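You operate a simulated robot arm through the tools that you are given. There is no shell and no other tool. Be economical: measure what you need, move in short steps, check, and stop when the job is done.

Carry out the task below with a simulated robot arm. There is one attempt and no reset: what you move stays moved.

TASK
Glue the sherd with the six-sided pot's number into its gap under the green rim weight; cap the paste.
Fine: the paste pot stands open; two dots by the purple stub brush, back on its saucer; the weight stays on; wait till the line turns amber.

Only the result counts: the job must be done as asked and must still hold three seconds after the hand-in. Knocking over, shifting, dropping, spilling or breaking anything else fails it. A push-on lid holds only when it is set on centred and level and pressed home; a screw cap is set on level and turned clockwise until tight.

THE ROBOT
A 6-joint arm with a two-finger parallel gripper, fixed in place. Base frame: the origin is at the foot of the arm, x ahead of it, y to its left, z up; the work surface is at about z = 950. Units: mm, rad, N and s.
With the tool pointing down near the work surface it reaches from about 100 to 740 mm from the base axis. Its first joint turns from -2.897 to 2.897 rad. Payload 3.91 kg.
The TCP is the grasp point between the finger pads, 30 mm short of the fingertips. In the tool frame z runs along the fingers and y along their closing line. Largest opening 110 mm; finger width 20, thickness 10; the body of the gripper, 48 by 112 mm, starts 55 mm behind the TCP.
Orientation is told as [roll, pitch, yaw] about the base's x, y, z axes, in that order, counted from this pose: with the fingers straight down and closing along the base's y, the tool's x points along the base's -x, its y along +y and its z along -z.

THE INTERFACE
- The arm moves only by the tool move_arm. Its argument "motion" is a list of rows, each an object of numbers (a shift or turn left out is 0, a gripper value left out holds the last): "fingers": the finger opening in mm, from 0 to 110; "x", "y", "z": the shift along the tool's x, y, z in units of 40 mm (1.0 is 40 mm); "ax", "ay", "az": the turn, a rotation vector about the tool's x, y, z in units of 6 degrees (1.0 is 6 degrees). In form: [{"fingers": .., "x": .., "y": .., "z": .., "ax": .., "ay": .., "az": ..}, ...]. A call has 1 to 20 rows; each row shifts and turns the commanded pose from where the row before left it, along the tool's axes as they then stand. A call with a number of a shift or a turn outside -1 to 1 is refused whole. A row lasts 0.2 s, in which the tool goes at most 50 mm and 0.15 rad; a call with a longer step from one row to the next is refused whole, and so is a gripper value outside its range. A pose out of reach is approached as far as the arm can. The call stops where the force on the tool passes 50 N (or 10 N more than at its start, if that is more) or the arm is blocked; 0.2 s more then pass. The fingers move at their own pace (about 45 mm/s each) and stop on an object; they squeeze with about 22 N. The grip force told is the motor's: it shows also when the fingers shut on nothing. Time passes only in rows, and 0.2 s behind the last, so rows that do not move let the fingers close. It gives the time, the measured TCP pose, the force on the tool (base axes), the opening and the grip force at its end, in the units of the frame above (readings bear some noise), with the torque about the TCP (base axes, N m) and any sound that the robot's microphone picked up.
- Cameras (640 x 400 px; columns grow to the right, rows downward): "scene" is fixed at [40.8, -647.2, 1557.9]; the picture's right is [0.90, -0.43, 0.00], its down [-0.18, -0.37, -0.91] and it looks along [0.39, 0.82, -0.41] (base axes); focal length 339 px, centre (320, 200). "wrist" rides on the gripper at [71, 22, -107] in the tool frame; the picture's right is [-0.29, 0.96, 0.00], its down [-0.76, -0.23, -0.61] and it looks along [-0.58, -0.18, 0.79] (tool axes); focal length 243 px, centre (320, 200). There is no depth. A picture from a camera that has moved, and an enlarged one, comes with that camera's place and axes in the base frame and with its lens. The place of the scene camera against the robot may be out by one fixed shift of up to 25 mm in any direction.
- grab_frame(camera): a new picture of that camera. It takes no simulated time.
- slide_trunk(by): slides the trunk up (or, below 0, down) by that many mm; the arm rides with it, the base frame stays. It gives what a move gives, with no picture.
- close_up(camera, box): a new picture of the part [left, top, right, bottom] of that camera's present view, enlarged. It takes no simulated time.
- sign_off(): hands the job in; it is judged then, once.

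Work in short steps. Places have to be worked out from the pictures, the camera data and where the tool is seen: move nearer, look again, correct. Check each grasp and each placing, and mend what went wrong. You have 120 turns and 76 pictures in all, those below and enlarged ones among them. Open the gripper and draw the arm clear of the work before you hand the job in, unless the task says otherwise; then end with one line.

The tools are called after "Call:" by a JSON object that holds its "api" and its "payload". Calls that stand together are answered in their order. move_arm: Moves the arm, as the interface text tells. Its arguments: {"type":"object","properties":{"motion":{"type":"array","items":{"type":"object","properties":{"fingers":{"type":"number"},"x":{"type":"number"},"y":{"type":"number"},"z":{"type":"number"},"ax":{"type":"number"},"ay":{"type":"number"},"az":{"type":"number"}}}}},"required":["motion"]} The other tools are called the same way: slide_trunk (by) slides the trunk up or down; grab_frame (camera) takes a picture; close_up (camera, box) takes an enlarged picture of a part of a camera's view; sign_off () hands the job in.

At the start:

```text
time_s: 0.0
tool_pos: [311.7, 247.0, 1276.0]
tool_rot: [-0.001, -0.001, 0.001]
force: [-1.1, -0.3, -0.3]
moment: [-0.01, 0.0, 0.01]
opening: 110.2
grip_force: 0.1
trunk travel left (down, up): [-525.0, 65.0]
```

scene: 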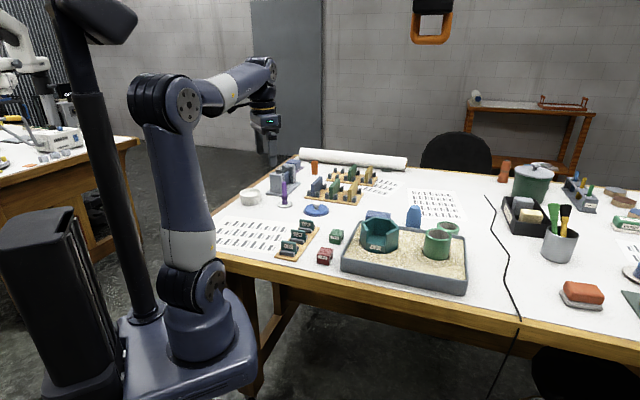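
wrist: 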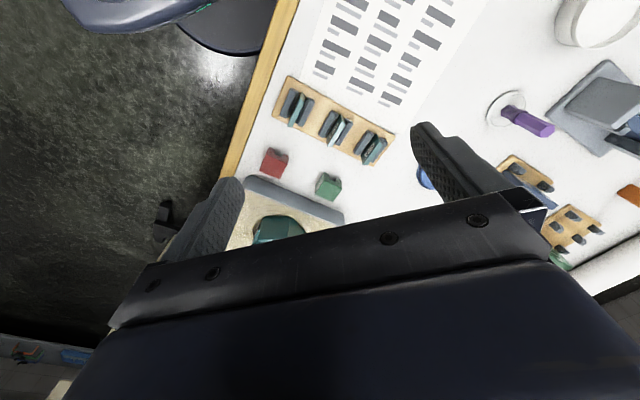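

I'll start by enlarging the scene camera's view of the work area to identify the objects.

Call:
{"api": "close_up", "payload": {"camera": "scene", "box": [210, 140, 350, 228]}}

Call:
{"api": "close_up", "payload": {"camera": "scene", "box": [330, 190, 490, 290]}}

Call:
{"api": "close_up", "payload": {"camera": "scene", "box": [260, 205, 360, 270]}}

```text
4.55 times, centred on (280, 184) of scene
camera zoom: at [40.8, -647.2, 1557.9], right [0.9, -0.43, 0.0], down [-0.18, -0.37, -0.91], along [0.39, 0.82, -0.41], focal length 1543 px, centre (502, 273)
```

zoom: 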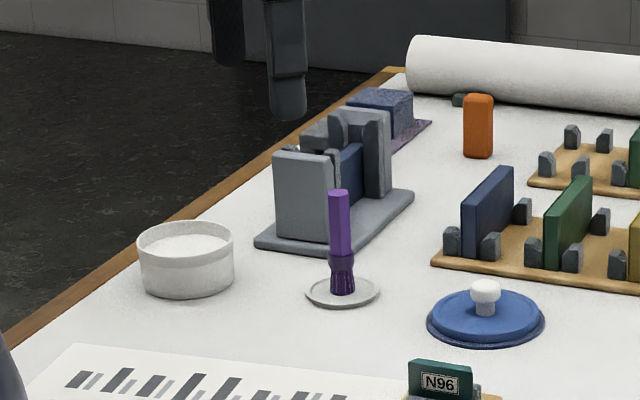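

```text
4.00 times, centred on (410, 240) of scene
camera zoom: at [40.8, -647.2, 1557.9], right [0.9, -0.43, 0.0], down [-0.18, -0.37, -0.91], along [0.39, 0.82, -0.41], focal length 1358 px, centre (-40, 40)
```

zoom: 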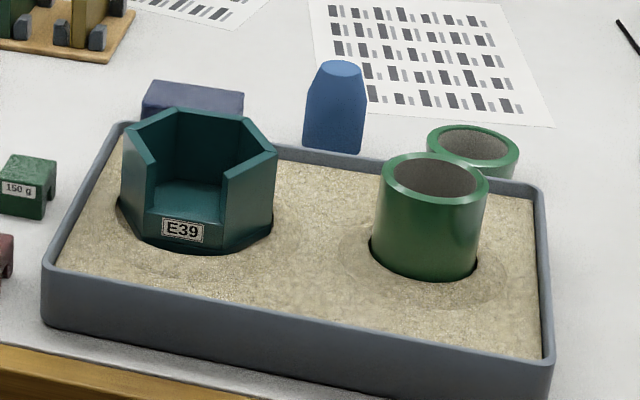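

```text
6.15 times, centred on (310, 238) of scene
camera zoom: at [40.8, -647.2, 1557.9], right [0.9, -0.43, 0.0], down [-0.18, -0.37, -0.91], along [0.39, 0.82, -0.41], focal length 2088 px, centre (382, -31)
```

zoom: 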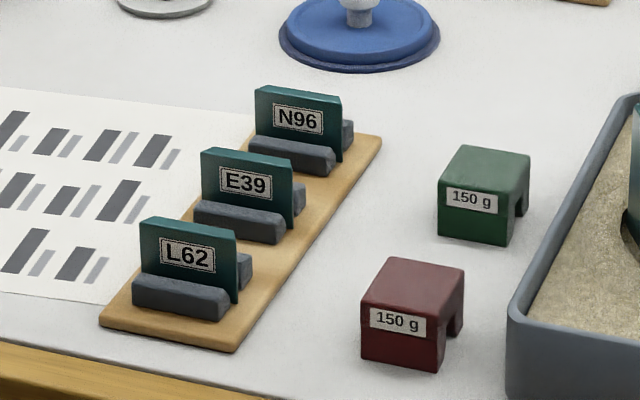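

The pot is E39, and so is the middle sherd. The paste pot is at about (346, 613), the brush at (458, 539), the lid at (567, 400) and the hex pot at (573, 62). I'll move the wrist over the pot for a closer look.

Call:
{"api": "move_arm", "payload": {"motion": [{"x": -0.7, "y": -0.78, "z": 0.3}, {"x": -0.7, "y": -0.78, "z": 0.3}, {"x": -0.7, "y": -0.78, "z": 0.3}, {"x": -0.7, "y": -0.78, "z": 0.3}, {"x": -0.7, "y": -0.78, "z": 0.3}, {"x": -0.7, "y": -0.78, "z": 0.3}, {}]}}

Call:
{"api": "grab_frame", "payload": {"camera": "wrist"}}

```text
time_s: 1.6
tool_pos: [480.3, 61.8, 1204.8]
tool_rot: [0.001, 0.0, -0.001]
force: [0.5, 0.8, 0.1]
moment: [0.01, 0.01, -0.01]
opening: 109.9
grip_force: 0.1
trunk travel left (down, up): [-525.0, 65.0]
```

```text
70 pictures are left
camera wrist: at [408.6, 81.7, 1311.6], right [0.29, 0.96, 0.0], down [0.76, -0.23, 0.61], along [0.58, -0.18, -0.79], focal length 243 px, centre (320, 200)
```

wrist: 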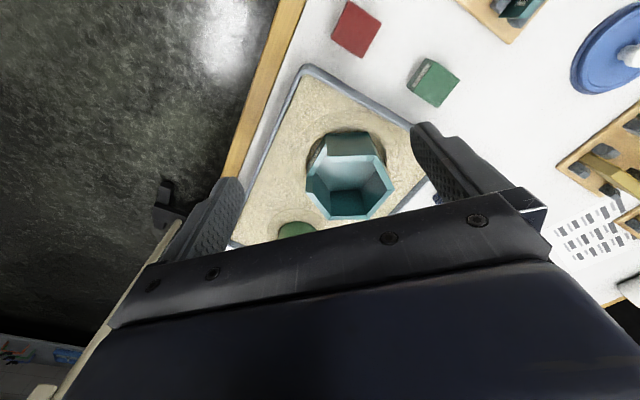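

The pot is visible now, so I'll enlarge it.

Call:
{"api": "close_up", "payload": {"camera": "wrist", "box": [260, 60, 480, 240]}}

```text
2.22 times, centred on (370, 150) of wrist
camera zoom: at [408.6, 81.7, 1311.6], right [0.29, 0.96, 0.0], down [0.76, -0.23, 0.61], along [0.58, -0.18, -0.79], focal length 539 px, centre (209, 311)
```

zoom: 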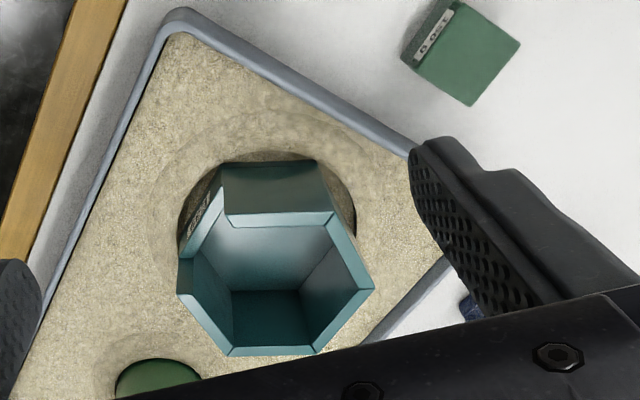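

The rim is a regular hexagon with the gap facing roughly 226°. I'll zoom the scene camera on the gap to look for dot marks.

Call:
{"api": "close_up", "payload": {"camera": "scene", "box": [355, 210, 405, 258]}}

Call:
{"api": "close_up", "payload": {"camera": "scene", "box": [276, 215, 326, 262]}}

```text
8.33 times, centred on (380, 234) of scene
camera zoom: at [40.8, -647.2, 1557.9], right [0.9, -0.43, 0.0], down [-0.18, -0.37, -0.91], along [0.39, 0.82, -0.41], focal length 2828 px, centre (-180, -83)
```

zoom: 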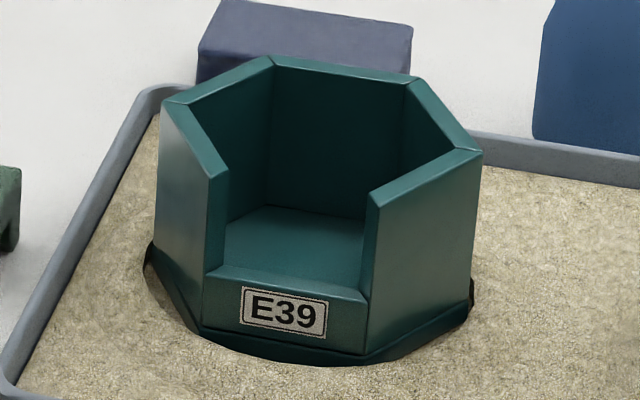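

```text
8.51 times, centred on (301, 238) of scene
camera zoom: at [40.8, -647.2, 1557.9], right [0.9, -0.43, 0.0], down [-0.18, -0.37, -0.91], along [0.39, 0.82, -0.41], focal length 2888 px, centre (482, -128)
```

zoom: 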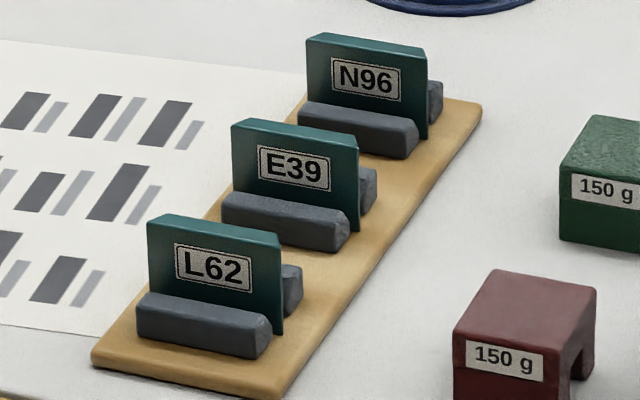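

The sherd sits on the sill between the two wall ends, and I can't see any marks there. Next I'll look at the brush, paste pot and lid.

Call:
{"api": "move_arm", "payload": {"motion": [{"x": 0.41, "y": 0.995}, {"x": 0.41, "y": 0.995}, {"x": 0.41, "y": 0.995}, {"x": 0.41, "y": 0.995}, {"x": 0.41, "y": 0.995}, {"x": 0.41, "y": 0.995}, {"x": 0.41, "y": 0.995}, {"x": 0.41, "y": 0.995}, {"x": 0.41, "y": 0.995}, {"x": 0.41, "y": 0.995}, {"x": 0.41, "y": 0.995}, {}]}}

Call:
{"api": "grab_frame", "payload": {"camera": "wrist"}}

```text
time_s: 4.2
tool_pos: [300.1, 498.4, 1203.0]
tool_rot: [0.002, 0.0, 0.001]
force: [0.2, 0.0, 0.3]
moment: [-0.01, -0.03, -0.01]
opening: 110.3
grip_force: 0.1
trunk travel left (down, up): [-525.0, 65.0]
```

```text
66 pictures are left
camera wrist: at [228.0, 519.2, 1311.0], right [0.29, 0.96, 0.0], down [0.76, -0.23, 0.61], along [0.58, -0.18, -0.79], focal length 243 px, centre (320, 200)
```

wrist: 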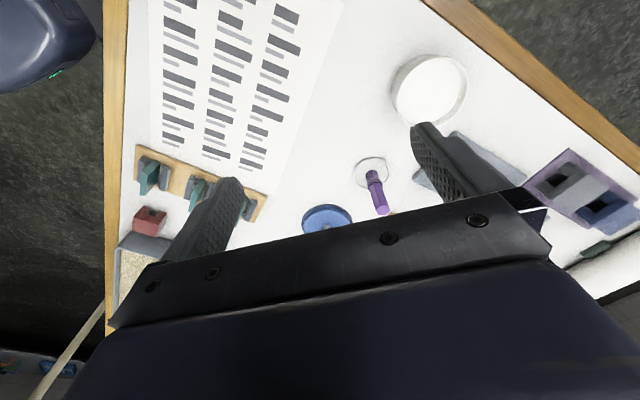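

Both views put the brush at about (459, 540), with its top near z 1050. I'll move above it with the fingers partly closed and check the alignment.

Call:
{"api": "move_arm", "payload": {"motion": [{"x": -0.8, "y": 0.2, "z": 0.1, "fingers": 60}, {"x": -0.8, "y": 0.2, "z": 0.1}, {"x": -0.8, "y": 0.2, "z": 0.2}, {"x": -0.8, "y": 0.2, "z": 0.2}, {"x": -0.8, "y": 0.25, "z": 0.2}, {}]}}

Call:
{"api": "grab_frame", "payload": {"camera": "wrist"}}

```text
time_s: 5.6
tool_pos: [434.7, 504.1, 1173.1]
tool_rot: [0.001, 0.0, 0.001]
force: [0.7, -0.8, 0.4]
moment: [-0.01, -0.01, 0.03]
opening: 60.0
grip_force: 0.0
out of reach, approached as far as the arm can: row 4, 5
trunk travel left (down, up): [-525.0, 65.0]
```

```text
65 pictures are left
camera wrist: at [364.8, 524.9, 1280.3], right [0.29, 0.96, 0.0], down [0.76, -0.23, 0.61], along [0.58, -0.18, -0.79], focal length 243 px, centre (320, 200)
```

wrist: 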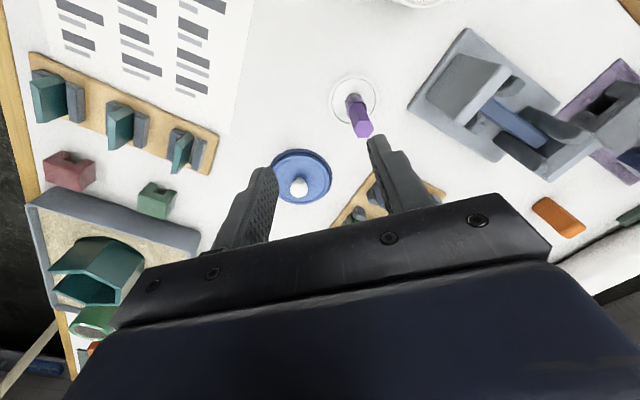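

At this height the reach is limited, so I'll raise the trunk to get more reach above the table.

Call:
{"api": "slide_trunk", "payload": {"by": 65}}

```text
time_s: 6.6
tool_pos: [435.7, 504.7, 1237.3]
tool_rot: [-0.001, 0.0, 0.001]
force: [-0.3, 0.4, 0.0]
moment: [-0.02, 0.01, 0.05]
opening: 60.0
grip_force: 0.0
trunk travel left (down, up): [-590.0, 0.0]
```

Next I'll go down to z 1110 first, then out over the brush.

Call:
{"api": "move_arm", "payload": {"motion": [{"z": 0.8}, {"z": 0.8}, {"z": 0.8}, {"z": 0.8}, {"x": -0.29, "y": 0.45}, {"x": -0.29, "y": 0.44}, {}]}}

Call:
{"api": "grab_frame", "payload": {"camera": "wrist"}}

```text
time_s: 8.2
tool_pos: [457.2, 538.6, 1110.9]
tool_rot: [0.001, 0.0, 0.001]
force: [-0.5, 0.1, -0.2]
moment: [-0.01, 0.01, -0.02]
opening: 59.8
grip_force: 0.1
trunk travel left (down, up): [-590.0, 0.0]
```

```text
64 pictures are left
camera wrist: at [387.0, 560.1, 1218.4], right [0.29, 0.96, 0.0], down [0.76, -0.23, 0.61], along [0.58, -0.18, -0.79], focal length 243 px, centre (320, 200)
```

wrist: 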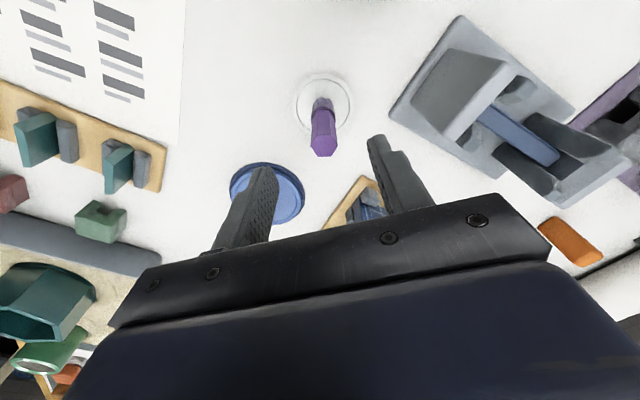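

The brush is at (459, 540.5) with its top near 1058. I'll lower to TCP z 1035 and close on it.

Call:
{"api": "move_arm", "payload": {"motion": [{"x": -0.045, "y": 0.05, "z": 0.5}, {"z": 0.7}, {"z": 0.7}, {}, {"fingers": 5}, {}, {}, {}, {}, {}]}}

Call:
{"api": "grab_frame", "payload": {"camera": "wrist"}}

```text
time_s: 10.4
tool_pos: [460.5, 542.1, 1035.7]
tool_rot: [0.0, -0.001, -0.001]
force: [-0.3, -0.3, -0.8]
moment: [0.0, -0.01, -0.01]
opening: 22.4
grip_force: 21.9
trunk travel left (down, up): [-590.0, 0.0]
```

```text
63 pictures are left
camera wrist: at [389.0, 563.4, 1142.8], right [0.29, 0.96, 0.0], down [0.76, -0.23, 0.61], along [0.58, -0.18, -0.79], focal length 243 px, centre (320, 200)
```

wrist: 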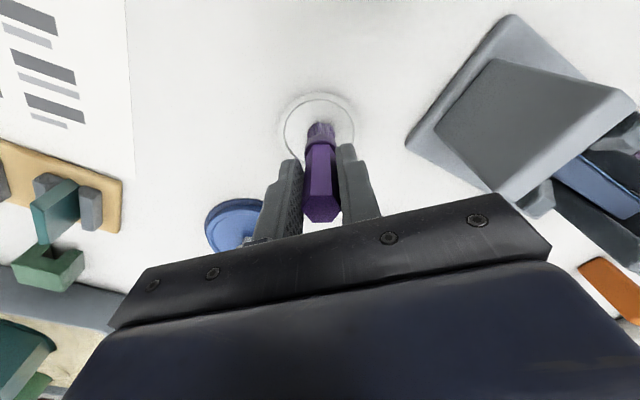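

The brush is gripped at 22.4 mm. I'll lift it, carry it toward the paste pot at about (338, 624) and look.

Call:
{"api": "move_arm", "payload": {"motion": [{"z": -0.5}, {"z": -0.8}, {"z": -0.8}, {"x": 0.7, "y": 0.3}, {"x": 0.8, "y": 0.55}, {"x": 0.75, "y": 0.5}, {"x": 0.5, "y": 0.3}, {}]}}

Call:
{"api": "grab_frame", "payload": {"camera": "wrist"}}

Call:
{"api": "close_up", "payload": {"camera": "scene", "box": [220, 130, 320, 215]}}

```text
time_s: 12.2
tool_pos: [350.6, 609.0, 1116.9]
tool_rot: [-0.001, 0.0, 0.0]
force: [0.1, 0.1, 0.1]
moment: [-0.01, -0.03, 0.0]
opening: 22.3
grip_force: 22.2
trunk travel left (down, up): [-590.0, 0.0]
```

```text
62 pictures are left
camera wrist: at [279.3, 629.2, 1225.8], right [0.29, 0.96, 0.0], down [0.76, -0.23, 0.61], along [0.58, -0.18, -0.79], focal length 243 px, centre (320, 200)
```

wrist: 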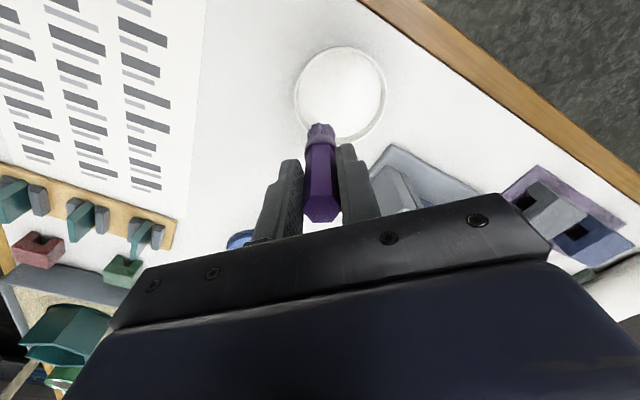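

```text
4.71 times, centred on (270, 172) of scene
camera zoom: at [40.8, -647.2, 1557.9], right [0.9, -0.43, 0.0], down [-0.18, -0.37, -0.91], along [0.39, 0.82, -0.41], focal length 1597 px, centre (555, 329)
```

zoom: 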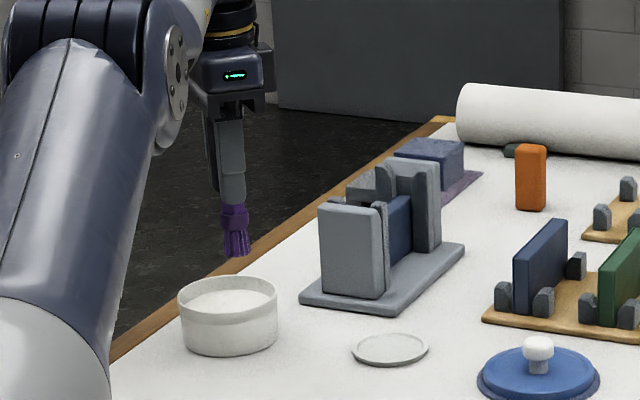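

The pot centre is at about (343, 629), with its rim near 982. I'll centre over it and lower the tip to about 975.

Call:
{"api": "move_arm", "payload": {"motion": [{"x": 0.15, "y": 0.45}, {"z": 0.5}, {"z": 0.5}, {"z": 0.5}, {}]}}

Call:
{"api": "close_up", "payload": {"camera": "scene", "box": [235, 165, 285, 215]}}

```text
time_s: 13.4
tool_pos: [342.0, 616.1, 1058.3]
tool_rot: [0.006, -0.003, 0.001]
force: [0.9, 1.4, 16.6]
moment: [0.14, -0.13, -0.02]
opening: 23.0
grip_force: 22.4
out of reach, approached as far as the arm can: row 1
trunk travel left (down, up): [-590.0, 0.0]
```

```text
8.00 times, centred on (260, 190) of scene
camera zoom: at [40.8, -647.2, 1557.9], right [0.9, -0.43, 0.0], down [-0.18, -0.37, -0.91], along [0.39, 0.82, -0.41], focal length 2715 px, centre (800, 280)
```

zoom: 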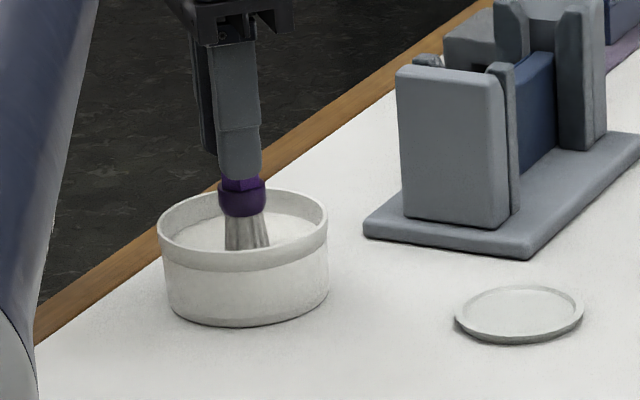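

The bristles touched the paste, with 16.6 N upward, and turned pale, so the brush is loaded. I'll lift and carry it toward the hex pot.

Call:
{"api": "move_arm", "payload": {"motion": [{"z": -0.5}, {"z": -0.75}, {"z": -0.75}, {"y": -0.9}, {"x": -0.31, "y": -0.925, "z": -0.3}, {"x": -0.31, "y": -0.925, "z": -0.3}, {"x": -0.31, "y": -0.925, "z": -0.3}, {"x": -0.31, "y": -0.925}, {"x": -0.31, "y": -0.925}, {"x": -0.31, "y": -0.925}, {"x": -0.31, "y": -0.925}, {"x": -0.31, "y": -0.925}, {"x": -0.31, "y": -0.925}, {"x": -0.31, "y": -0.925}, {"x": -0.31, "y": -0.925}, {"x": -0.31, "y": -0.925}, {"x": -0.31, "y": -0.925}, {"x": -0.31, "y": -0.925}, {}]}}

Call:
{"api": "grab_frame", "payload": {"camera": "wrist"}}

Call:
{"api": "close_up", "payload": {"camera": "scene", "box": [320, 140, 420, 260]}}

```text
time_s: 17.4
tool_pos: [510.4, 58.9, 1171.9]
tool_rot: [0.0, 0.001, 0.001]
force: [0.6, -0.1, -0.7]
moment: [-0.01, 0.01, 0.02]
opening: 22.5
grip_force: 22.0
out of reach, approached as far as the arm can: row 3
trunk travel left (down, up): [-590.0, 0.0]
```

```text
59 pictures are left
camera wrist: at [438.9, 80.0, 1279.9], right [0.29, 0.96, 0.0], down [0.76, -0.23, 0.61], along [0.58, -0.18, -0.79], focal length 243 px, centre (320, 200)
```

wrist: 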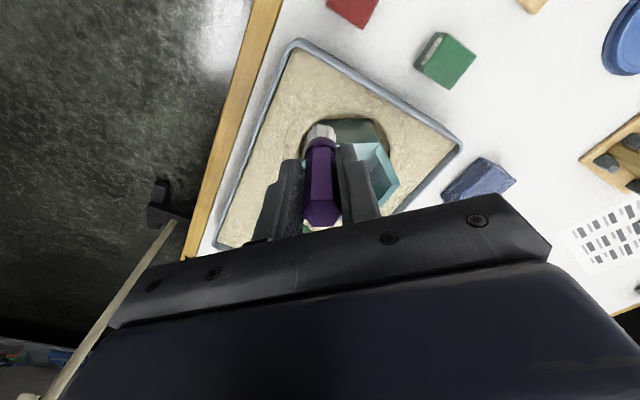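

```text
3.33 times, centred on (370, 200) of scene
camera zoom: at [40.8, -647.2, 1557.9], right [0.9, -0.43, 0.0], down [-0.18, -0.37, -0.91], along [0.39, 0.82, -0.41], focal length 1131 px, centre (153, 200)
```

zoom: 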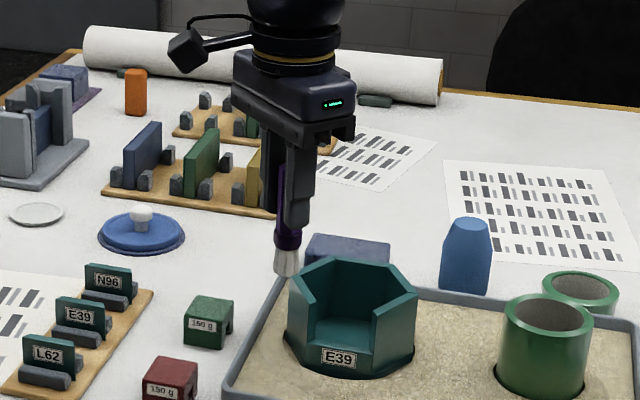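

Correcting the scene camera by about (+10, -4, -21) makes the views agree. That puts the pot centre at (588, 65), the rim at about z 1063, the sill at about 1028 and the gap midpoint at (558, 35). I'll hover the brush over the first dot spot.

Call:
{"api": "move_arm", "payload": {"motion": [{"x": -0.5, "y": -0.21}, {"x": -0.49, "y": -0.21}, {}]}}

Call:
{"api": "close_up", "payload": {"camera": "wrist", "box": [240, 80, 400, 240]}}

Call:
{"api": "close_up", "payload": {"camera": "scene", "box": [350, 185, 420, 255]}}

```text
time_s: 18.2
tool_pos: [551.9, 41.4, 1172.3]
tool_rot: [0.0, 0.0, -0.001]
force: [0.8, -0.7, -0.7]
moment: [0.03, 0.01, -0.03]
opening: 22.6
grip_force: 21.5
trunk travel left (down, up): [-590.0, 0.0]
```

```text
2.50 times, centred on (320, 160) of wrist
camera zoom: at [480.6, 62.1, 1279.1], right [0.29, 0.96, 0.0], down [0.76, -0.23, 0.61], along [0.58, -0.18, -0.79], focal length 606 px, centre (320, 300)
```

zoom: 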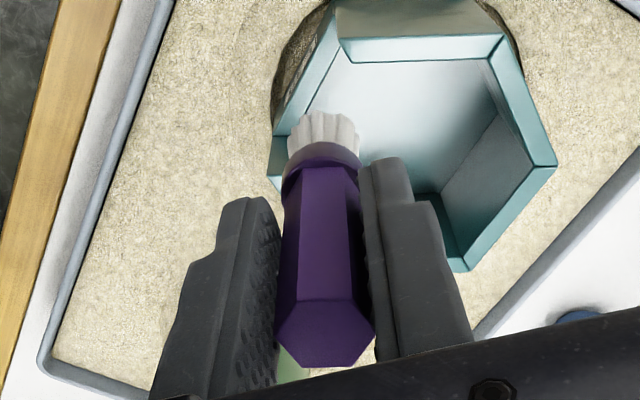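

```text
5.71 times, centred on (385, 220) of scene
camera zoom: at [40.8, -647.2, 1557.9], right [0.9, -0.43, 0.0], down [-0.18, -0.37, -0.91], along [0.39, 0.82, -0.41], focal length 1939 px, centre (-51, 86)
```

zoom: 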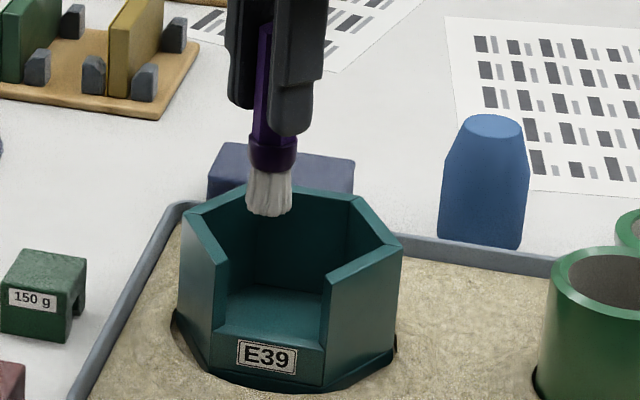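

The geometry is confirmed, and the tip is 9–10 mm to one side of the gap's centre. I'll lower it gently onto the sill.

Call:
{"api": "move_arm", "payload": {"motion": [{"z": 0.6}, {"z": 0.5}, {"z": 0.2}, {"z": 0.05}, {}]}}

Call:
{"api": "close_up", "payload": {"camera": "scene", "box": [350, 185, 420, 255]}}

```text
time_s: 19.4
tool_pos: [552.2, 42.4, 1117.6]
tool_rot: [0.001, 0.001, -0.001]
force: [0.4, 0.6, 0.6]
moment: [0.01, 0.01, 0.0]
opening: 22.7
grip_force: 22.0
trunk travel left (down, up): [-590.0, 0.0]
```

```text
5.71 times, centred on (385, 220) of scene
camera zoom: at [40.8, -647.2, 1557.9], right [0.9, -0.43, 0.0], down [-0.18, -0.37, -0.91], along [0.39, 0.82, -0.41], focal length 1939 px, centre (-51, 86)
```

zoom: 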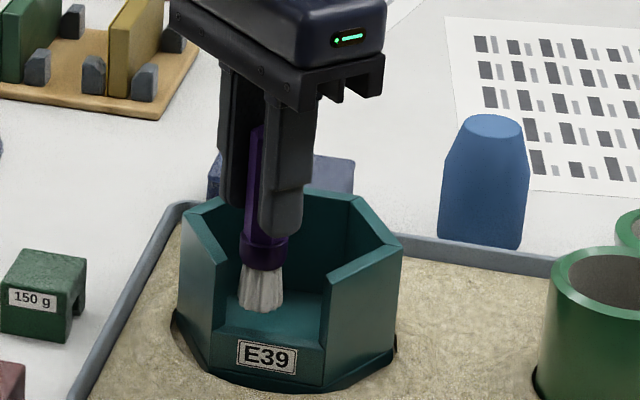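

The tip looks a few mm above the sill, so I'll step down until I feel slight contact.

Call:
{"api": "move_arm", "payload": {"motion": [{"z": 0.1}, {"z": 0.06}, {}]}}

```text
time_s: 20.2
tool_pos: [552.1, 43.0, 1111.1]
tool_rot: [0.001, 0.002, -0.001]
force: [0.7, -0.3, -0.2]
moment: [0.0, -0.03, -0.01]
opening: 22.3
grip_force: 22.4
trunk travel left (down, up): [-590.0, 0.0]
```

There's no contact yet, so I'll continue in small steps.

Call:
{"api": "move_arm", "payload": {"motion": [{"z": 0.08}, {}]}}

Call:
{"api": "close_up", "payload": {"camera": "scene", "box": [360, 205, 410, 255]}}

```text
time_s: 20.8
tool_pos: [553.7, 43.2, 1106.9]
tool_rot: [0.0, -0.001, 0.0]
force: [0.3, -0.3, 0.0]
moment: [-0.03, -0.01, 0.01]
opening: 22.4
grip_force: 22.0
trunk travel left (down, up): [-590.0, 0.0]
```

```text
8.00 times, centred on (385, 230) of scene
camera zoom: at [40.8, -647.2, 1557.9], right [0.9, -0.43, 0.0], down [-0.18, -0.37, -0.91], along [0.39, 0.82, -0.41], focal length 2715 px, centre (-200, -40)
```

zoom: 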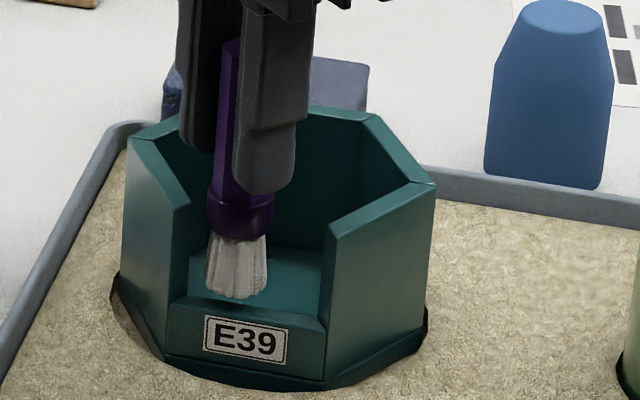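

I'll shift 2 mm outward and continue down.

Call:
{"api": "move_arm", "payload": {"motion": [{"x": 0.04, "y": -0.05, "z": 0.07}, {}, {"z": 0.05}, {}]}}

```text
time_s: 21.8
tool_pos: [550.3, 40.7, 1101.8]
tool_rot: [0.0, 0.001, -0.001]
force: [0.4, -0.1, -0.5]
moment: [-0.02, -0.01, 0.01]
opening: 22.7
grip_force: 21.5
trunk travel left (down, up): [-590.0, 0.0]
```

There's no contact yet and the fingertips are nearing the rim. I'll lift a little and turn the gripper so it closes along the wall normal, which lets the fingers straddle the sill, then go down again.

Call:
{"api": "move_arm", "payload": {"motion": [{"z": -0.6}, {"az": 1}, {"az": 1}, {"az": 1}, {"az": 1}, {"az": 1}, {"az": 1}, {"az": 1}, {"az": 0.38}, {}]}}

Call:
{"api": "close_up", "payload": {"camera": "scene", "box": [360, 195, 420, 255]}}

Call:
{"api": "close_up", "payload": {"camera": "wrist", "box": [220, 60, 420, 240]}}

```text
time_s: 24.0
tool_pos: [550.8, 40.9, 1126.2]
tool_rot: [0.0, 0.0, -0.774]
force: [-0.3, 0.5, -1.0]
moment: [0.02, -0.02, 0.0]
opening: 22.3
grip_force: 22.0
trunk travel left (down, up): [-590.0, 0.0]
```

```text
6.67 times, centred on (390, 225) of scene
camera zoom: at [40.8, -647.2, 1557.9], right [0.9, -0.43, 0.0], down [-0.18, -0.37, -0.91], along [0.39, 0.82, -0.41], focal length 2262 px, centre (-147, 33)
```

zoom: 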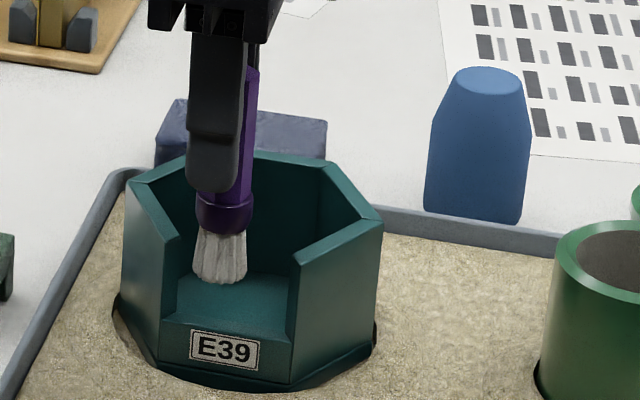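

```text
2.22 times, centred on (320, 150) of wrist
camera zoom: at [515.2, 105.3, 1234.0], right [0.88, 0.48, 0.0], down [0.38, -0.7, 0.61], along [0.29, -0.53, -0.79], focal length 539 px, centre (320, 311)
```

zoom: 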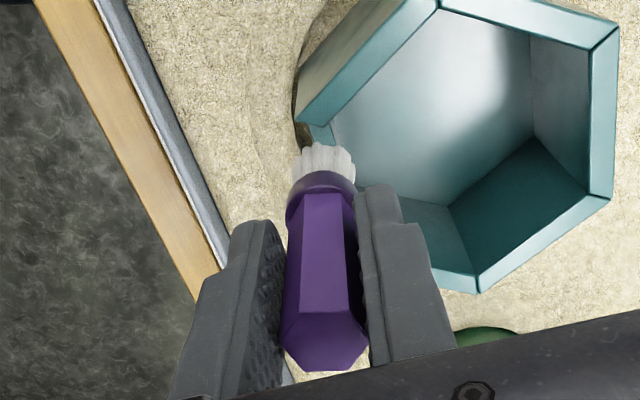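

The fingers now straddle the sill. Lowering again, carefully.

Call:
{"api": "move_arm", "payload": {"motion": [{"z": 0.6}, {}, {"z": 0.05}, {}]}}

Call:
{"api": "move_arm", "payload": {"motion": [{"z": 0.05}, {}]}}

```text
time_s: 25.0
tool_pos: [551.2, 40.9, 1102.1]
tool_rot: [0.001, 0.001, -0.774]
force: [-0.4, 1.2, -0.8]
moment: [0.0, 0.02, -0.02]
opening: 22.6
grip_force: 21.6
trunk travel left (down, up): [-590.0, 0.0]
```

```text
time_s: 25.6
tool_pos: [550.1, 40.5, 1100.5]
tool_rot: [0.0, -0.002, -0.773]
force: [-0.2, 1.0, 10.6]
moment: [0.06, -0.02, -0.01]
opening: 22.5
grip_force: 21.8
trunk travel left (down, up): [-590.0, 0.0]
```

Contact at TCP z 1100.5 with 10.6 N. I'll lift and check for a dot.

Call:
{"api": "move_arm", "payload": {"motion": [{}, {"z": -0.8}, {"z": -0.8}, {}]}}

Call:
{"api": "close_up", "payload": {"camera": "scene", "box": [360, 205, 410, 255]}}

```text
time_s: 26.6
tool_pos: [551.1, 43.0, 1162.7]
tool_rot: [-0.001, 0.001, -0.774]
force: [-0.5, 0.0, -0.7]
moment: [-0.01, 0.02, 0.02]
opening: 22.5
grip_force: 21.7
trunk travel left (down, up): [-590.0, 0.0]
```

```text
8.00 times, centred on (385, 230) of scene
camera zoom: at [40.8, -647.2, 1557.9], right [0.9, -0.43, 0.0], down [-0.18, -0.37, -0.91], along [0.39, 0.82, -0.41], focal length 2715 px, centre (-200, -40)
```

zoom: 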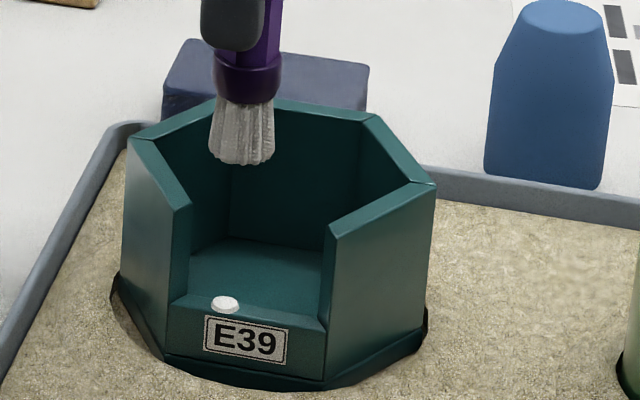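

The first dot is on the sill. I'll move about 23 mm along the sill and make the second one.

Call:
{"api": "move_arm", "payload": {"motion": [{"x": -0.58}, {}, {"z": 0.7}, {"z": 0.75}, {}]}}

Call:
{"api": "move_arm", "payload": {"motion": [{"z": 0.07}, {}]}}

```text
time_s: 27.8
tool_pos: [566.0, 24.2, 1106.4]
tool_rot: [0.002, -0.001, -0.774]
force: [0.8, 1.2, 13.1]
moment: [0.1, -0.16, 0.05]
opening: 22.7
grip_force: 22.4
trunk travel left (down, up): [-590.0, 0.0]
```

```text
time_s: 28.4
tool_pos: [565.7, 25.1, 1104.4]
tool_rot: [0.001, -0.001, -0.774]
force: [0.5, 0.5, 10.8]
moment: [0.01, -0.1, -0.02]
opening: 22.8
grip_force: 22.3
trunk travel left (down, up): [-590.0, 0.0]
```

Contact came about 5 mm higher than before. I'll look before going on.

Call:
{"api": "close_up", "payload": {"camera": "scene", "box": [360, 205, 410, 255]}}

```text
8.00 times, centred on (385, 230) of scene
camera zoom: at [40.8, -647.2, 1557.9], right [0.9, -0.43, 0.0], down [-0.18, -0.37, -0.91], along [0.39, 0.82, -0.41], focal length 2715 px, centre (-200, -40)
```

zoom: 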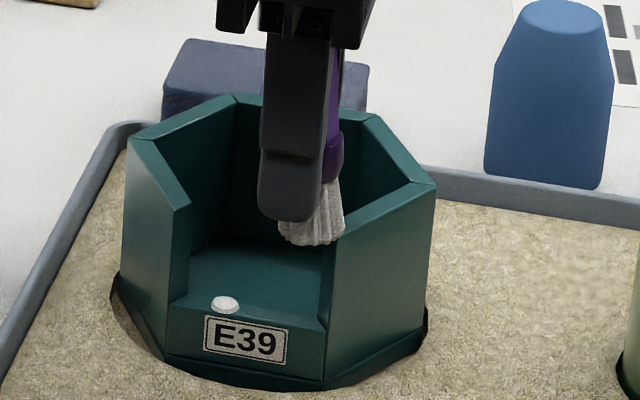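

The bristles hit the right wall's rim and the brush slid up in the grip. I'll lift and inspect it.

Call:
{"api": "move_arm", "payload": {"motion": [{"z": -0.8}, {"z": -0.8}, {"z": -0.3}, {}]}}

Call:
{"api": "grab_frame", "payload": {"camera": "wrist"}}

Call:
{"api": "close_up", "payload": {"camera": "scene", "box": [350, 180, 420, 250]}}

```text
time_s: 29.4
tool_pos: [568.3, 23.8, 1177.1]
tool_rot: [0.0, 0.001, -0.773]
force: [0.7, 0.0, -0.5]
moment: [0.02, 0.04, -0.01]
opening: 22.7
grip_force: 22.3
trunk travel left (down, up): [-590.0, 0.0]
```

```text
49 pictures are left
camera wrist: at [532.3, 88.5, 1285.5], right [0.88, 0.48, 0.0], down [0.38, -0.7, 0.61], along [0.29, -0.53, -0.79], focal length 243 px, centre (320, 200)
```

wrist: 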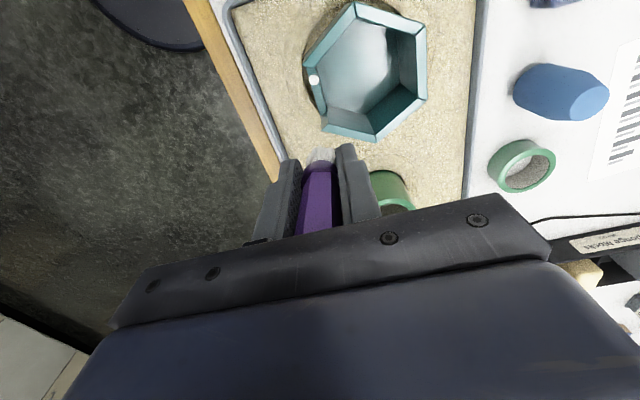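

```text
5.71 times, centred on (385, 215) of scene
camera zoom: at [40.8, -647.2, 1557.9], right [0.9, -0.43, 0.0], down [-0.18, -0.37, -0.91], along [0.39, 0.82, -0.41], focal length 1939 px, centre (-51, 114)
```

zoom: 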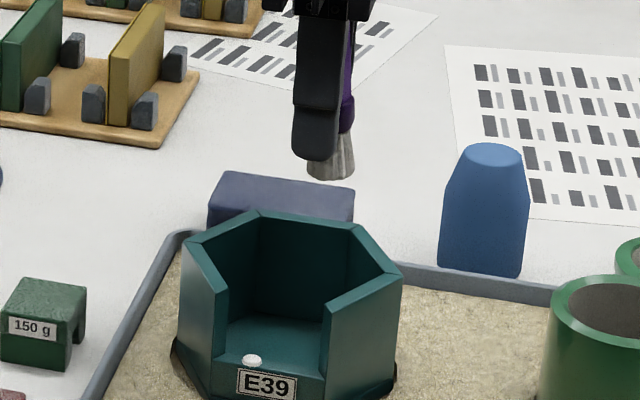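

No paste got on the rim. The brush has slid up about 33 mm, so the tip is now roughly 49 mm below the TCP, and it leans slightly. I'll shift back toward the gap's centre, go partway down and check.

Call:
{"api": "move_arm", "payload": {"motion": [{"x": 0.28}, {"z": 0.7}, {}]}}

Call:
{"api": "close_up", "payload": {"camera": "scene", "box": [360, 205, 410, 255]}}

Call:
{"api": "close_up", "payload": {"camera": "wrist", "box": [240, 60, 420, 220]}}

```text
time_s: 30.2
tool_pos: [559.5, 32.1, 1150.1]
tool_rot: [-0.001, -0.001, -0.771]
force: [0.0, 0.1, -0.9]
moment: [-0.03, 0.04, 0.01]
opening: 22.7
grip_force: 22.1
trunk travel left (down, up): [-590.0, 0.0]
```

```text
8.00 times, centred on (385, 230) of scene
camera zoom: at [40.8, -647.2, 1557.9], right [0.9, -0.43, 0.0], down [-0.18, -0.37, -0.91], along [0.39, 0.82, -0.41], focal length 2715 px, centre (-200, -40)
```

zoom: 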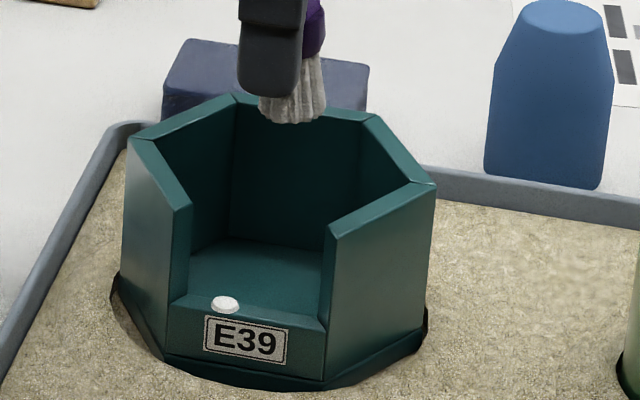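

```text
2.50 times, centred on (330, 140) of wrist
camera zoom: at [523.2, 96.7, 1257.0], right [0.88, 0.48, 0.0], down [0.38, -0.7, 0.61], along [0.29, -0.53, -0.79], focal length 606 px, centre (295, 350)
```

zoom: 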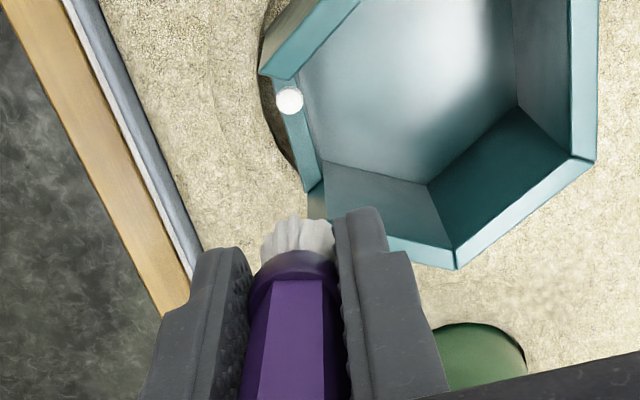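

The tip is within a few mm of the target and clear of the walls. I'll nudge 2.5 mm and lower into the gap.

Call:
{"api": "move_arm", "payload": {"motion": [{"x": -0.06}, {"z": 0.5}, {"z": 0.5}, {"z": 0.4}, {}]}}

Call:
{"api": "close_up", "payload": {"camera": "scene", "box": [360, 205, 410, 255]}}

```text
time_s: 31.4
tool_pos: [561.3, 30.2, 1092.9]
tool_rot: [0.001, 0.0, -0.771]
force: [-0.3, -0.6, -1.2]
moment: [-0.02, -0.04, 0.01]
opening: 22.5
grip_force: 22.1
trunk travel left (down, up): [-590.0, 0.0]
```

```text
8.00 times, centred on (385, 230) of scene
camera zoom: at [40.8, -647.2, 1557.9], right [0.9, -0.43, 0.0], down [-0.18, -0.37, -0.91], along [0.39, 0.82, -0.41], focal length 2715 px, centre (-200, -40)
```

zoom: 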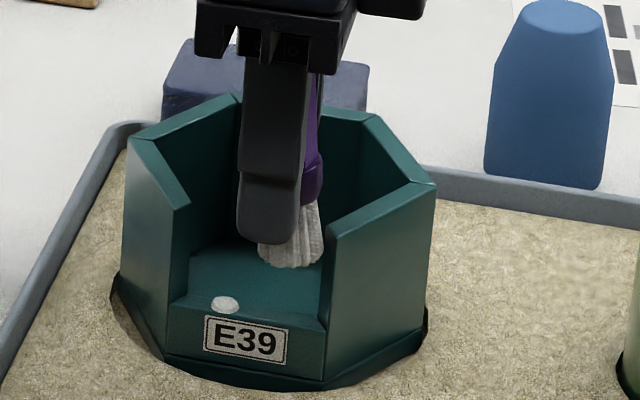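

About 17 mm remain and the sides are clear. Lowering in small steps.

Call:
{"api": "move_arm", "payload": {"motion": [{"z": 0.35}, {}]}}

Call:
{"api": "move_arm", "payload": {"motion": [{"z": 0.06}, {}]}}

```text
time_s: 32.0
tool_pos: [561.1, 29.9, 1078.5]
tool_rot: [0.001, 0.0, -0.773]
force: [0.1, 0.0, -0.4]
moment: [0.0, -0.01, 0.01]
opening: 22.7
grip_force: 22.1
trunk travel left (down, up): [-590.0, 0.0]
```

```text
time_s: 32.6
tool_pos: [561.1, 30.6, 1076.9]
tool_rot: [0.001, 0.001, -0.772]
force: [0.6, 0.1, -1.4]
moment: [-0.01, -0.01, 0.02]
opening: 22.8
grip_force: 22.2
trunk travel left (down, up): [-590.0, 0.0]
```

Still free, so I'll continue.

Call:
{"api": "move_arm", "payload": {"motion": [{"z": 0.06}, {}]}}

Call:
{"api": "move_arm", "payload": {"motion": [{"z": 0.06}, {}]}}

```text
time_s: 33.2
tool_pos: [562.4, 30.2, 1073.4]
tool_rot: [0.002, 0.0, -0.775]
force: [-0.4, -0.1, -0.2]
moment: [-0.01, -0.01, 0.0]
opening: 22.8
grip_force: 22.0
trunk travel left (down, up): [-590.0, 0.0]
```

```text
time_s: 33.8
tool_pos: [560.9, 29.7, 1072.1]
tool_rot: [0.0, 0.001, -0.774]
force: [0.0, 0.8, -0.5]
moment: [0.02, 0.01, -0.02]
opening: 22.9
grip_force: 21.9
trunk travel left (down, up): [-590.0, 0.0]
```

Call:
{"api": "move_arm", "payload": {"motion": [{"z": 0.06}, {}]}}

Call:
{"api": "close_up", "payload": {"camera": "scene", "box": [360, 205, 410, 255]}}

```text
time_s: 34.4
tool_pos: [560.2, 29.7, 1070.7]
tool_rot: [0.0, 0.0, -0.773]
force: [0.8, -0.2, -1.2]
moment: [0.01, -0.04, 0.02]
opening: 22.5
grip_force: 21.8
trunk travel left (down, up): [-590.0, 0.0]
```

```text
8.00 times, centred on (385, 230) of scene
camera zoom: at [40.8, -647.2, 1557.9], right [0.9, -0.43, 0.0], down [-0.18, -0.37, -0.91], along [0.39, 0.82, -0.41], focal length 2715 px, centre (-200, -40)
```

zoom: 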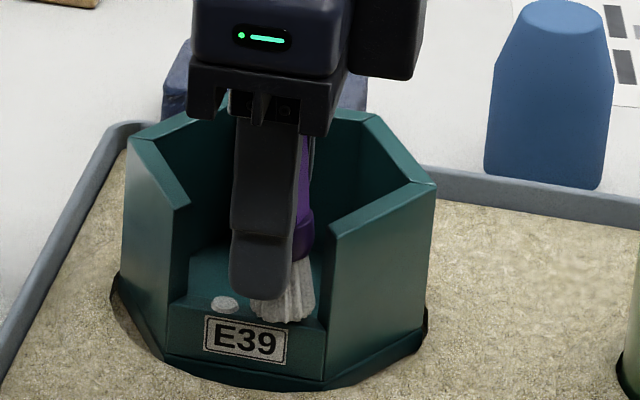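

The bristles are practically at the sill. I'll keep stepping until contact.

Call:
{"api": "move_arm", "payload": {"motion": [{"z": 0.05}, {}]}}

Call:
{"api": "move_arm", "payload": {"motion": [{"z": 0.05}, {}]}}

```text
time_s: 35.0
tool_pos: [561.0, 29.1, 1067.7]
tool_rot: [-0.001, -0.001, -0.773]
force: [0.7, 0.2, -0.5]
moment: [0.01, 0.02, 0.0]
opening: 22.8
grip_force: 21.9
trunk travel left (down, up): [-590.0, 0.0]
```

```text
time_s: 35.6
tool_pos: [560.7, 29.9, 1067.6]
tool_rot: [0.003, -0.002, -0.774]
force: [-1.1, -1.0, 8.8]
moment: [0.0, 0.08, -0.02]
opening: 22.4
grip_force: 22.5
trunk travel left (down, up): [-590.0, 0.0]
```

Contact at TCP z 1067.6 with 8.8 N. I'll lift straight up and check for the second dot.

Call:
{"api": "move_arm", "payload": {"motion": [{}, {"z": -0.7}, {"z": -0.8}, {"z": -0.8}, {"z": -0.3}, {}]}}

Call:
{"api": "close_up", "payload": {"camera": "scene", "box": [350, 170, 420, 255]}}

```text
time_s: 37.0
tool_pos: [562.1, 30.7, 1169.5]
tool_rot: [-0.001, -0.001, -0.772]
force: [-0.3, 0.6, -0.8]
moment: [0.0, -0.01, 0.0]
opening: 22.7
grip_force: 21.7
trunk travel left (down, up): [-590.0, 0.0]
```

```text
4.71 times, centred on (385, 212) of scene
camera zoom: at [40.8, -647.2, 1557.9], right [0.9, -0.43, 0.0], down [-0.18, -0.37, -0.91], along [0.39, 0.82, -0.41], focal length 1597 px, centre (14, 141)
```

zoom: 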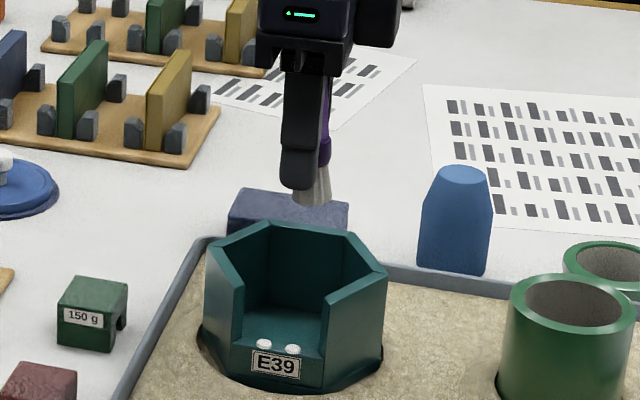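

Both dots are on the sill. I'll turn back to yaw 0 and return the brush to its saucer.

Call:
{"api": "move_arm", "payload": {"motion": [{"az": -1}, {"az": -1}, {"az": -1}, {"az": -1}, {"az": -1}, {"az": -1}, {"az": -1}, {"az": -0.38}, {}]}}

Call:
{"api": "move_arm", "payload": {"motion": [{"x": 0.19, "y": 0.9}, {"x": 0.19, "y": 0.9}, {"x": 0.19, "y": 0.91}, {"x": 0.19, "y": 0.91, "z": 0.15}, {"x": 0.19, "y": 0.91, "z": 0.15}, {"x": 0.19, "y": 0.91, "z": 0.15}, {"x": 0.19, "y": 0.91, "z": 0.15}, {"x": 0.19, "y": 0.91, "z": 0.15}, {"x": 0.19, "y": 0.91, "z": 0.15}, {"x": 0.19, "y": 0.91, "z": 0.15}, {"x": 0.19, "y": 0.91, "z": 0.15}, {"x": 0.19, "y": 0.91, "z": 0.15}, {"x": 0.19, "y": 0.91, "z": 0.15}, {"x": 0.19, "y": 0.91, "z": 0.15}, {}]}}

Call:
{"api": "grab_frame", "payload": {"camera": "wrist"}}

```text
time_s: 39.0
tool_pos: [561.8, 30.9, 1168.9]
tool_rot: [0.002, -0.001, -0.001]
force: [-0.1, 0.2, -1.0]
moment: [0.01, 0.02, -0.02]
opening: 22.9
grip_force: 21.6
trunk travel left (down, up): [-590.0, 0.0]
```

```text
time_s: 42.2
tool_pos: [455.5, 540.5, 1103.2]
tool_rot: [-0.002, 0.0, -0.003]
force: [-0.2, -1.0, -0.3]
moment: [-0.01, 0.0, 0.04]
opening: 22.8
grip_force: 22.4
trunk travel left (down, up): [-590.0, 0.0]
```

```text
42 pictures are left
camera wrist: at [383.5, 561.8, 1211.0], right [0.29, 0.96, 0.0], down [0.76, -0.23, 0.61], along [0.58, -0.18, -0.79], focal length 243 px, centre (320, 200)
```

wrist: 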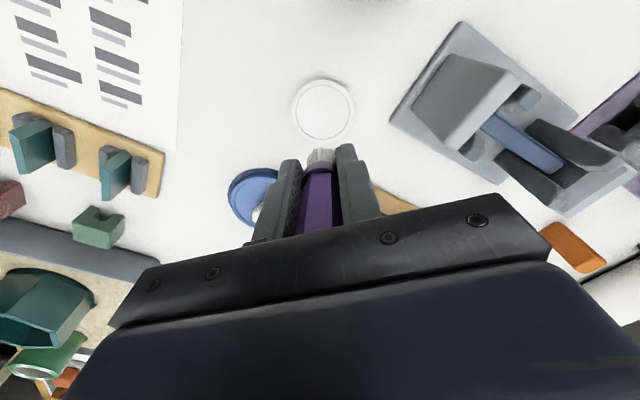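

The tip at about (459, 539) lines up with the saucer at (458.5, 541.5). I'll nudge +2 mm in y and lower.

Call:
{"api": "move_arm", "payload": {"motion": [{"y": 0.05, "z": 0.6}, {"z": 0.7}, {"z": 0.7}, {"z": 0.35}, {}]}}

Call:
{"api": "move_arm", "payload": {"motion": [{"z": 0.08}, {}]}}

Call:
{"api": "close_up", "payload": {"camera": "scene", "box": [255, 160, 325, 220]}}

```text
time_s: 43.4
tool_pos: [456.5, 540.8, 1009.6]
tool_rot: [-0.001, 0.0, 0.0]
force: [0.1, -0.2, -0.4]
moment: [0.01, 0.0, -0.01]
opening: 22.9
grip_force: 22.0
trunk travel left (down, up): [-590.0, 0.0]
```

```text
time_s: 44.0
tool_pos: [457.7, 541.6, 1006.6]
tool_rot: [-0.001, 0.0, 0.0]
force: [-0.4, 0.5, -0.8]
moment: [0.0, 0.0, 0.01]
opening: 22.8
grip_force: 21.9
trunk travel left (down, up): [-590.0, 0.0]
```

```text
6.67 times, centred on (290, 190) of scene
camera zoom: at [40.8, -647.2, 1557.9], right [0.9, -0.43, 0.0], down [-0.18, -0.37, -0.91], along [0.39, 0.82, -0.41], focal length 2262 px, centre (520, 267)
```

zoom: 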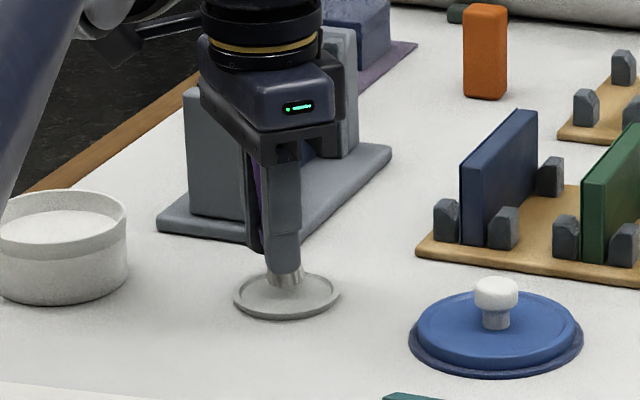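

The tip is just above the saucer. A few mm more.

Call:
{"api": "move_arm", "payload": {"motion": [{"z": 0.07}, {}]}}

Call:
{"api": "move_arm", "payload": {"motion": [{"z": 0.05}, {}]}}

```text
time_s: 44.6
tool_pos: [454.7, 541.7, 1002.9]
tool_rot: [-0.001, 0.0, 0.001]
force: [-0.1, -0.9, -0.6]
moment: [-0.03, -0.04, 0.0]
opening: 22.4
grip_force: 21.9
trunk travel left (down, up): [-590.0, 0.0]
```

```text
time_s: 45.2
tool_pos: [455.0, 542.5, 1002.4]
tool_rot: [-0.001, 0.0, -0.002]
force: [0.7, -0.1, 0.1]
moment: [-0.01, 0.0, 0.01]
opening: 22.7
grip_force: 22.2
trunk travel left (down, up): [-590.0, 0.0]
```

Call:
{"api": "move_arm", "payload": {"motion": [{"z": 0.05}, {}]}}

Call:
{"api": "move_arm", "payload": {"motion": [{"z": 0.05}, {}]}}

```text
time_s: 45.8
tool_pos: [455.2, 541.3, 1000.1]
tool_rot: [0.001, 0.001, 0.0]
force: [-0.4, 0.3, -1.1]
moment: [0.0, 0.01, -0.03]
opening: 22.4
grip_force: 22.2
trunk travel left (down, up): [-590.0, 0.0]
```

```text
time_s: 46.4
tool_pos: [454.3, 541.9, 998.1]
tool_rot: [0.001, -0.002, 0.0]
force: [-0.3, 2.8, 7.9]
moment: [0.1, 0.04, 0.0]
opening: 22.8
grip_force: 21.8
trunk travel left (down, up): [-590.0, 0.0]
```

The brush is on the saucer. I'll release it, opening only a little, then look.

Call:
{"api": "move_arm", "payload": {"motion": [{"fingers": 26}, {"fingers": 32}, {"fingers": 44}, {}, {}]}}

Call:
{"api": "grab_frame", "payload": {"camera": "wrist"}}

```text
time_s: 47.6
tool_pos: [456.5, 540.3, 997.9]
tool_rot: [0.0, -0.002, 0.0]
force: [-0.1, 0.1, 0.4]
moment: [0.03, 0.01, -0.02]
opening: 44.2
grip_force: 0.0
trunk travel left (down, up): [-590.0, 0.0]
```

```text
40 pictures are left
camera wrist: at [384.0, 562.0, 1105.3], right [0.29, 0.96, 0.0], down [0.76, -0.23, 0.61], along [0.58, -0.18, -0.79], focal length 243 px, centre (320, 200)
```

wrist: 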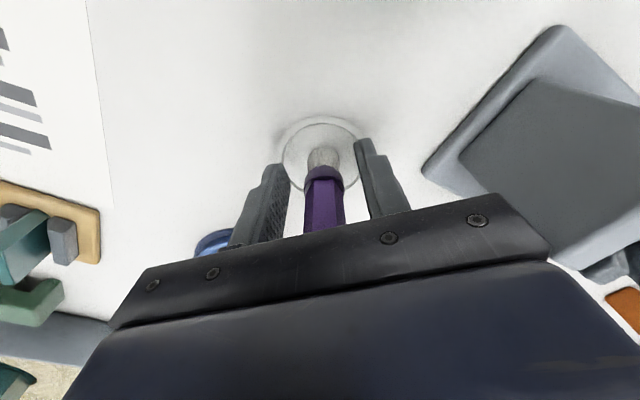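

The brush stands upright. I'll rise straight up, move over the blue lid and look.

Call:
{"api": "move_arm", "payload": {"motion": [{"z": -0.7}, {"z": -0.75}, {"z": -0.75}, {"z": -0.7}, {}, {"x": -0.5, "y": -0.6}, {"x": -0.55, "y": -0.65}, {"x": -0.55, "y": -0.65}, {"x": -0.6, "y": -0.67}, {"fingers": 60}, {}]}}

Call:
{"api": "grab_frame", "payload": {"camera": "wrist"}}

Call:
{"api": "close_up", "payload": {"camera": "scene", "box": [220, 150, 340, 230]}}

```text
time_s: 50.0
tool_pos: [542.4, 437.3, 1113.8]
tool_rot: [0.001, 0.0, -0.001]
force: [1.3, 0.2, -0.1]
moment: [0.0, 0.03, 0.03]
opening: 59.8
grip_force: 0.1
trunk travel left (down, up): [-590.0, 0.0]
```

```text
39 pictures are left
camera wrist: at [470.9, 458.7, 1221.7], right [0.29, 0.96, 0.0], down [0.76, -0.23, 0.61], along [0.58, -0.18, -0.79], focal length 243 px, centre (320, 200)
```

wrist: 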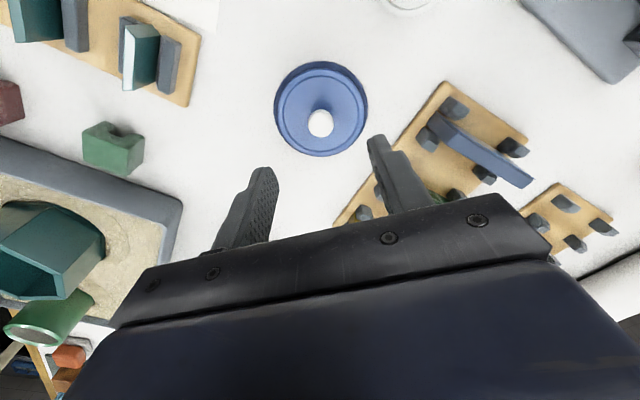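

```text
5.00 times, centred on (280, 190) of scene
camera zoom: at [40.8, -647.2, 1557.9], right [0.9, -0.43, 0.0], down [-0.18, -0.37, -0.91], along [0.39, 0.82, -0.41], focal length 1697 px, centre (520, 250)
```

zoom: 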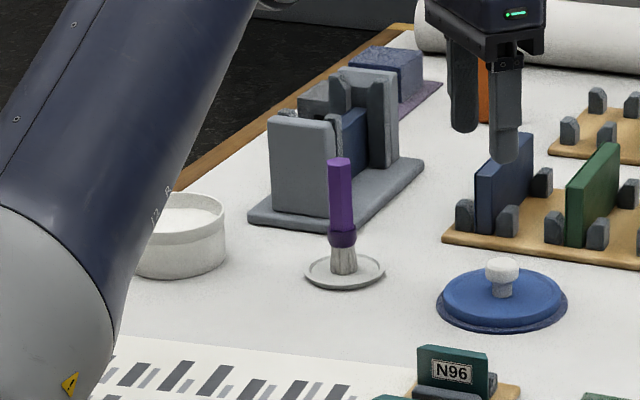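

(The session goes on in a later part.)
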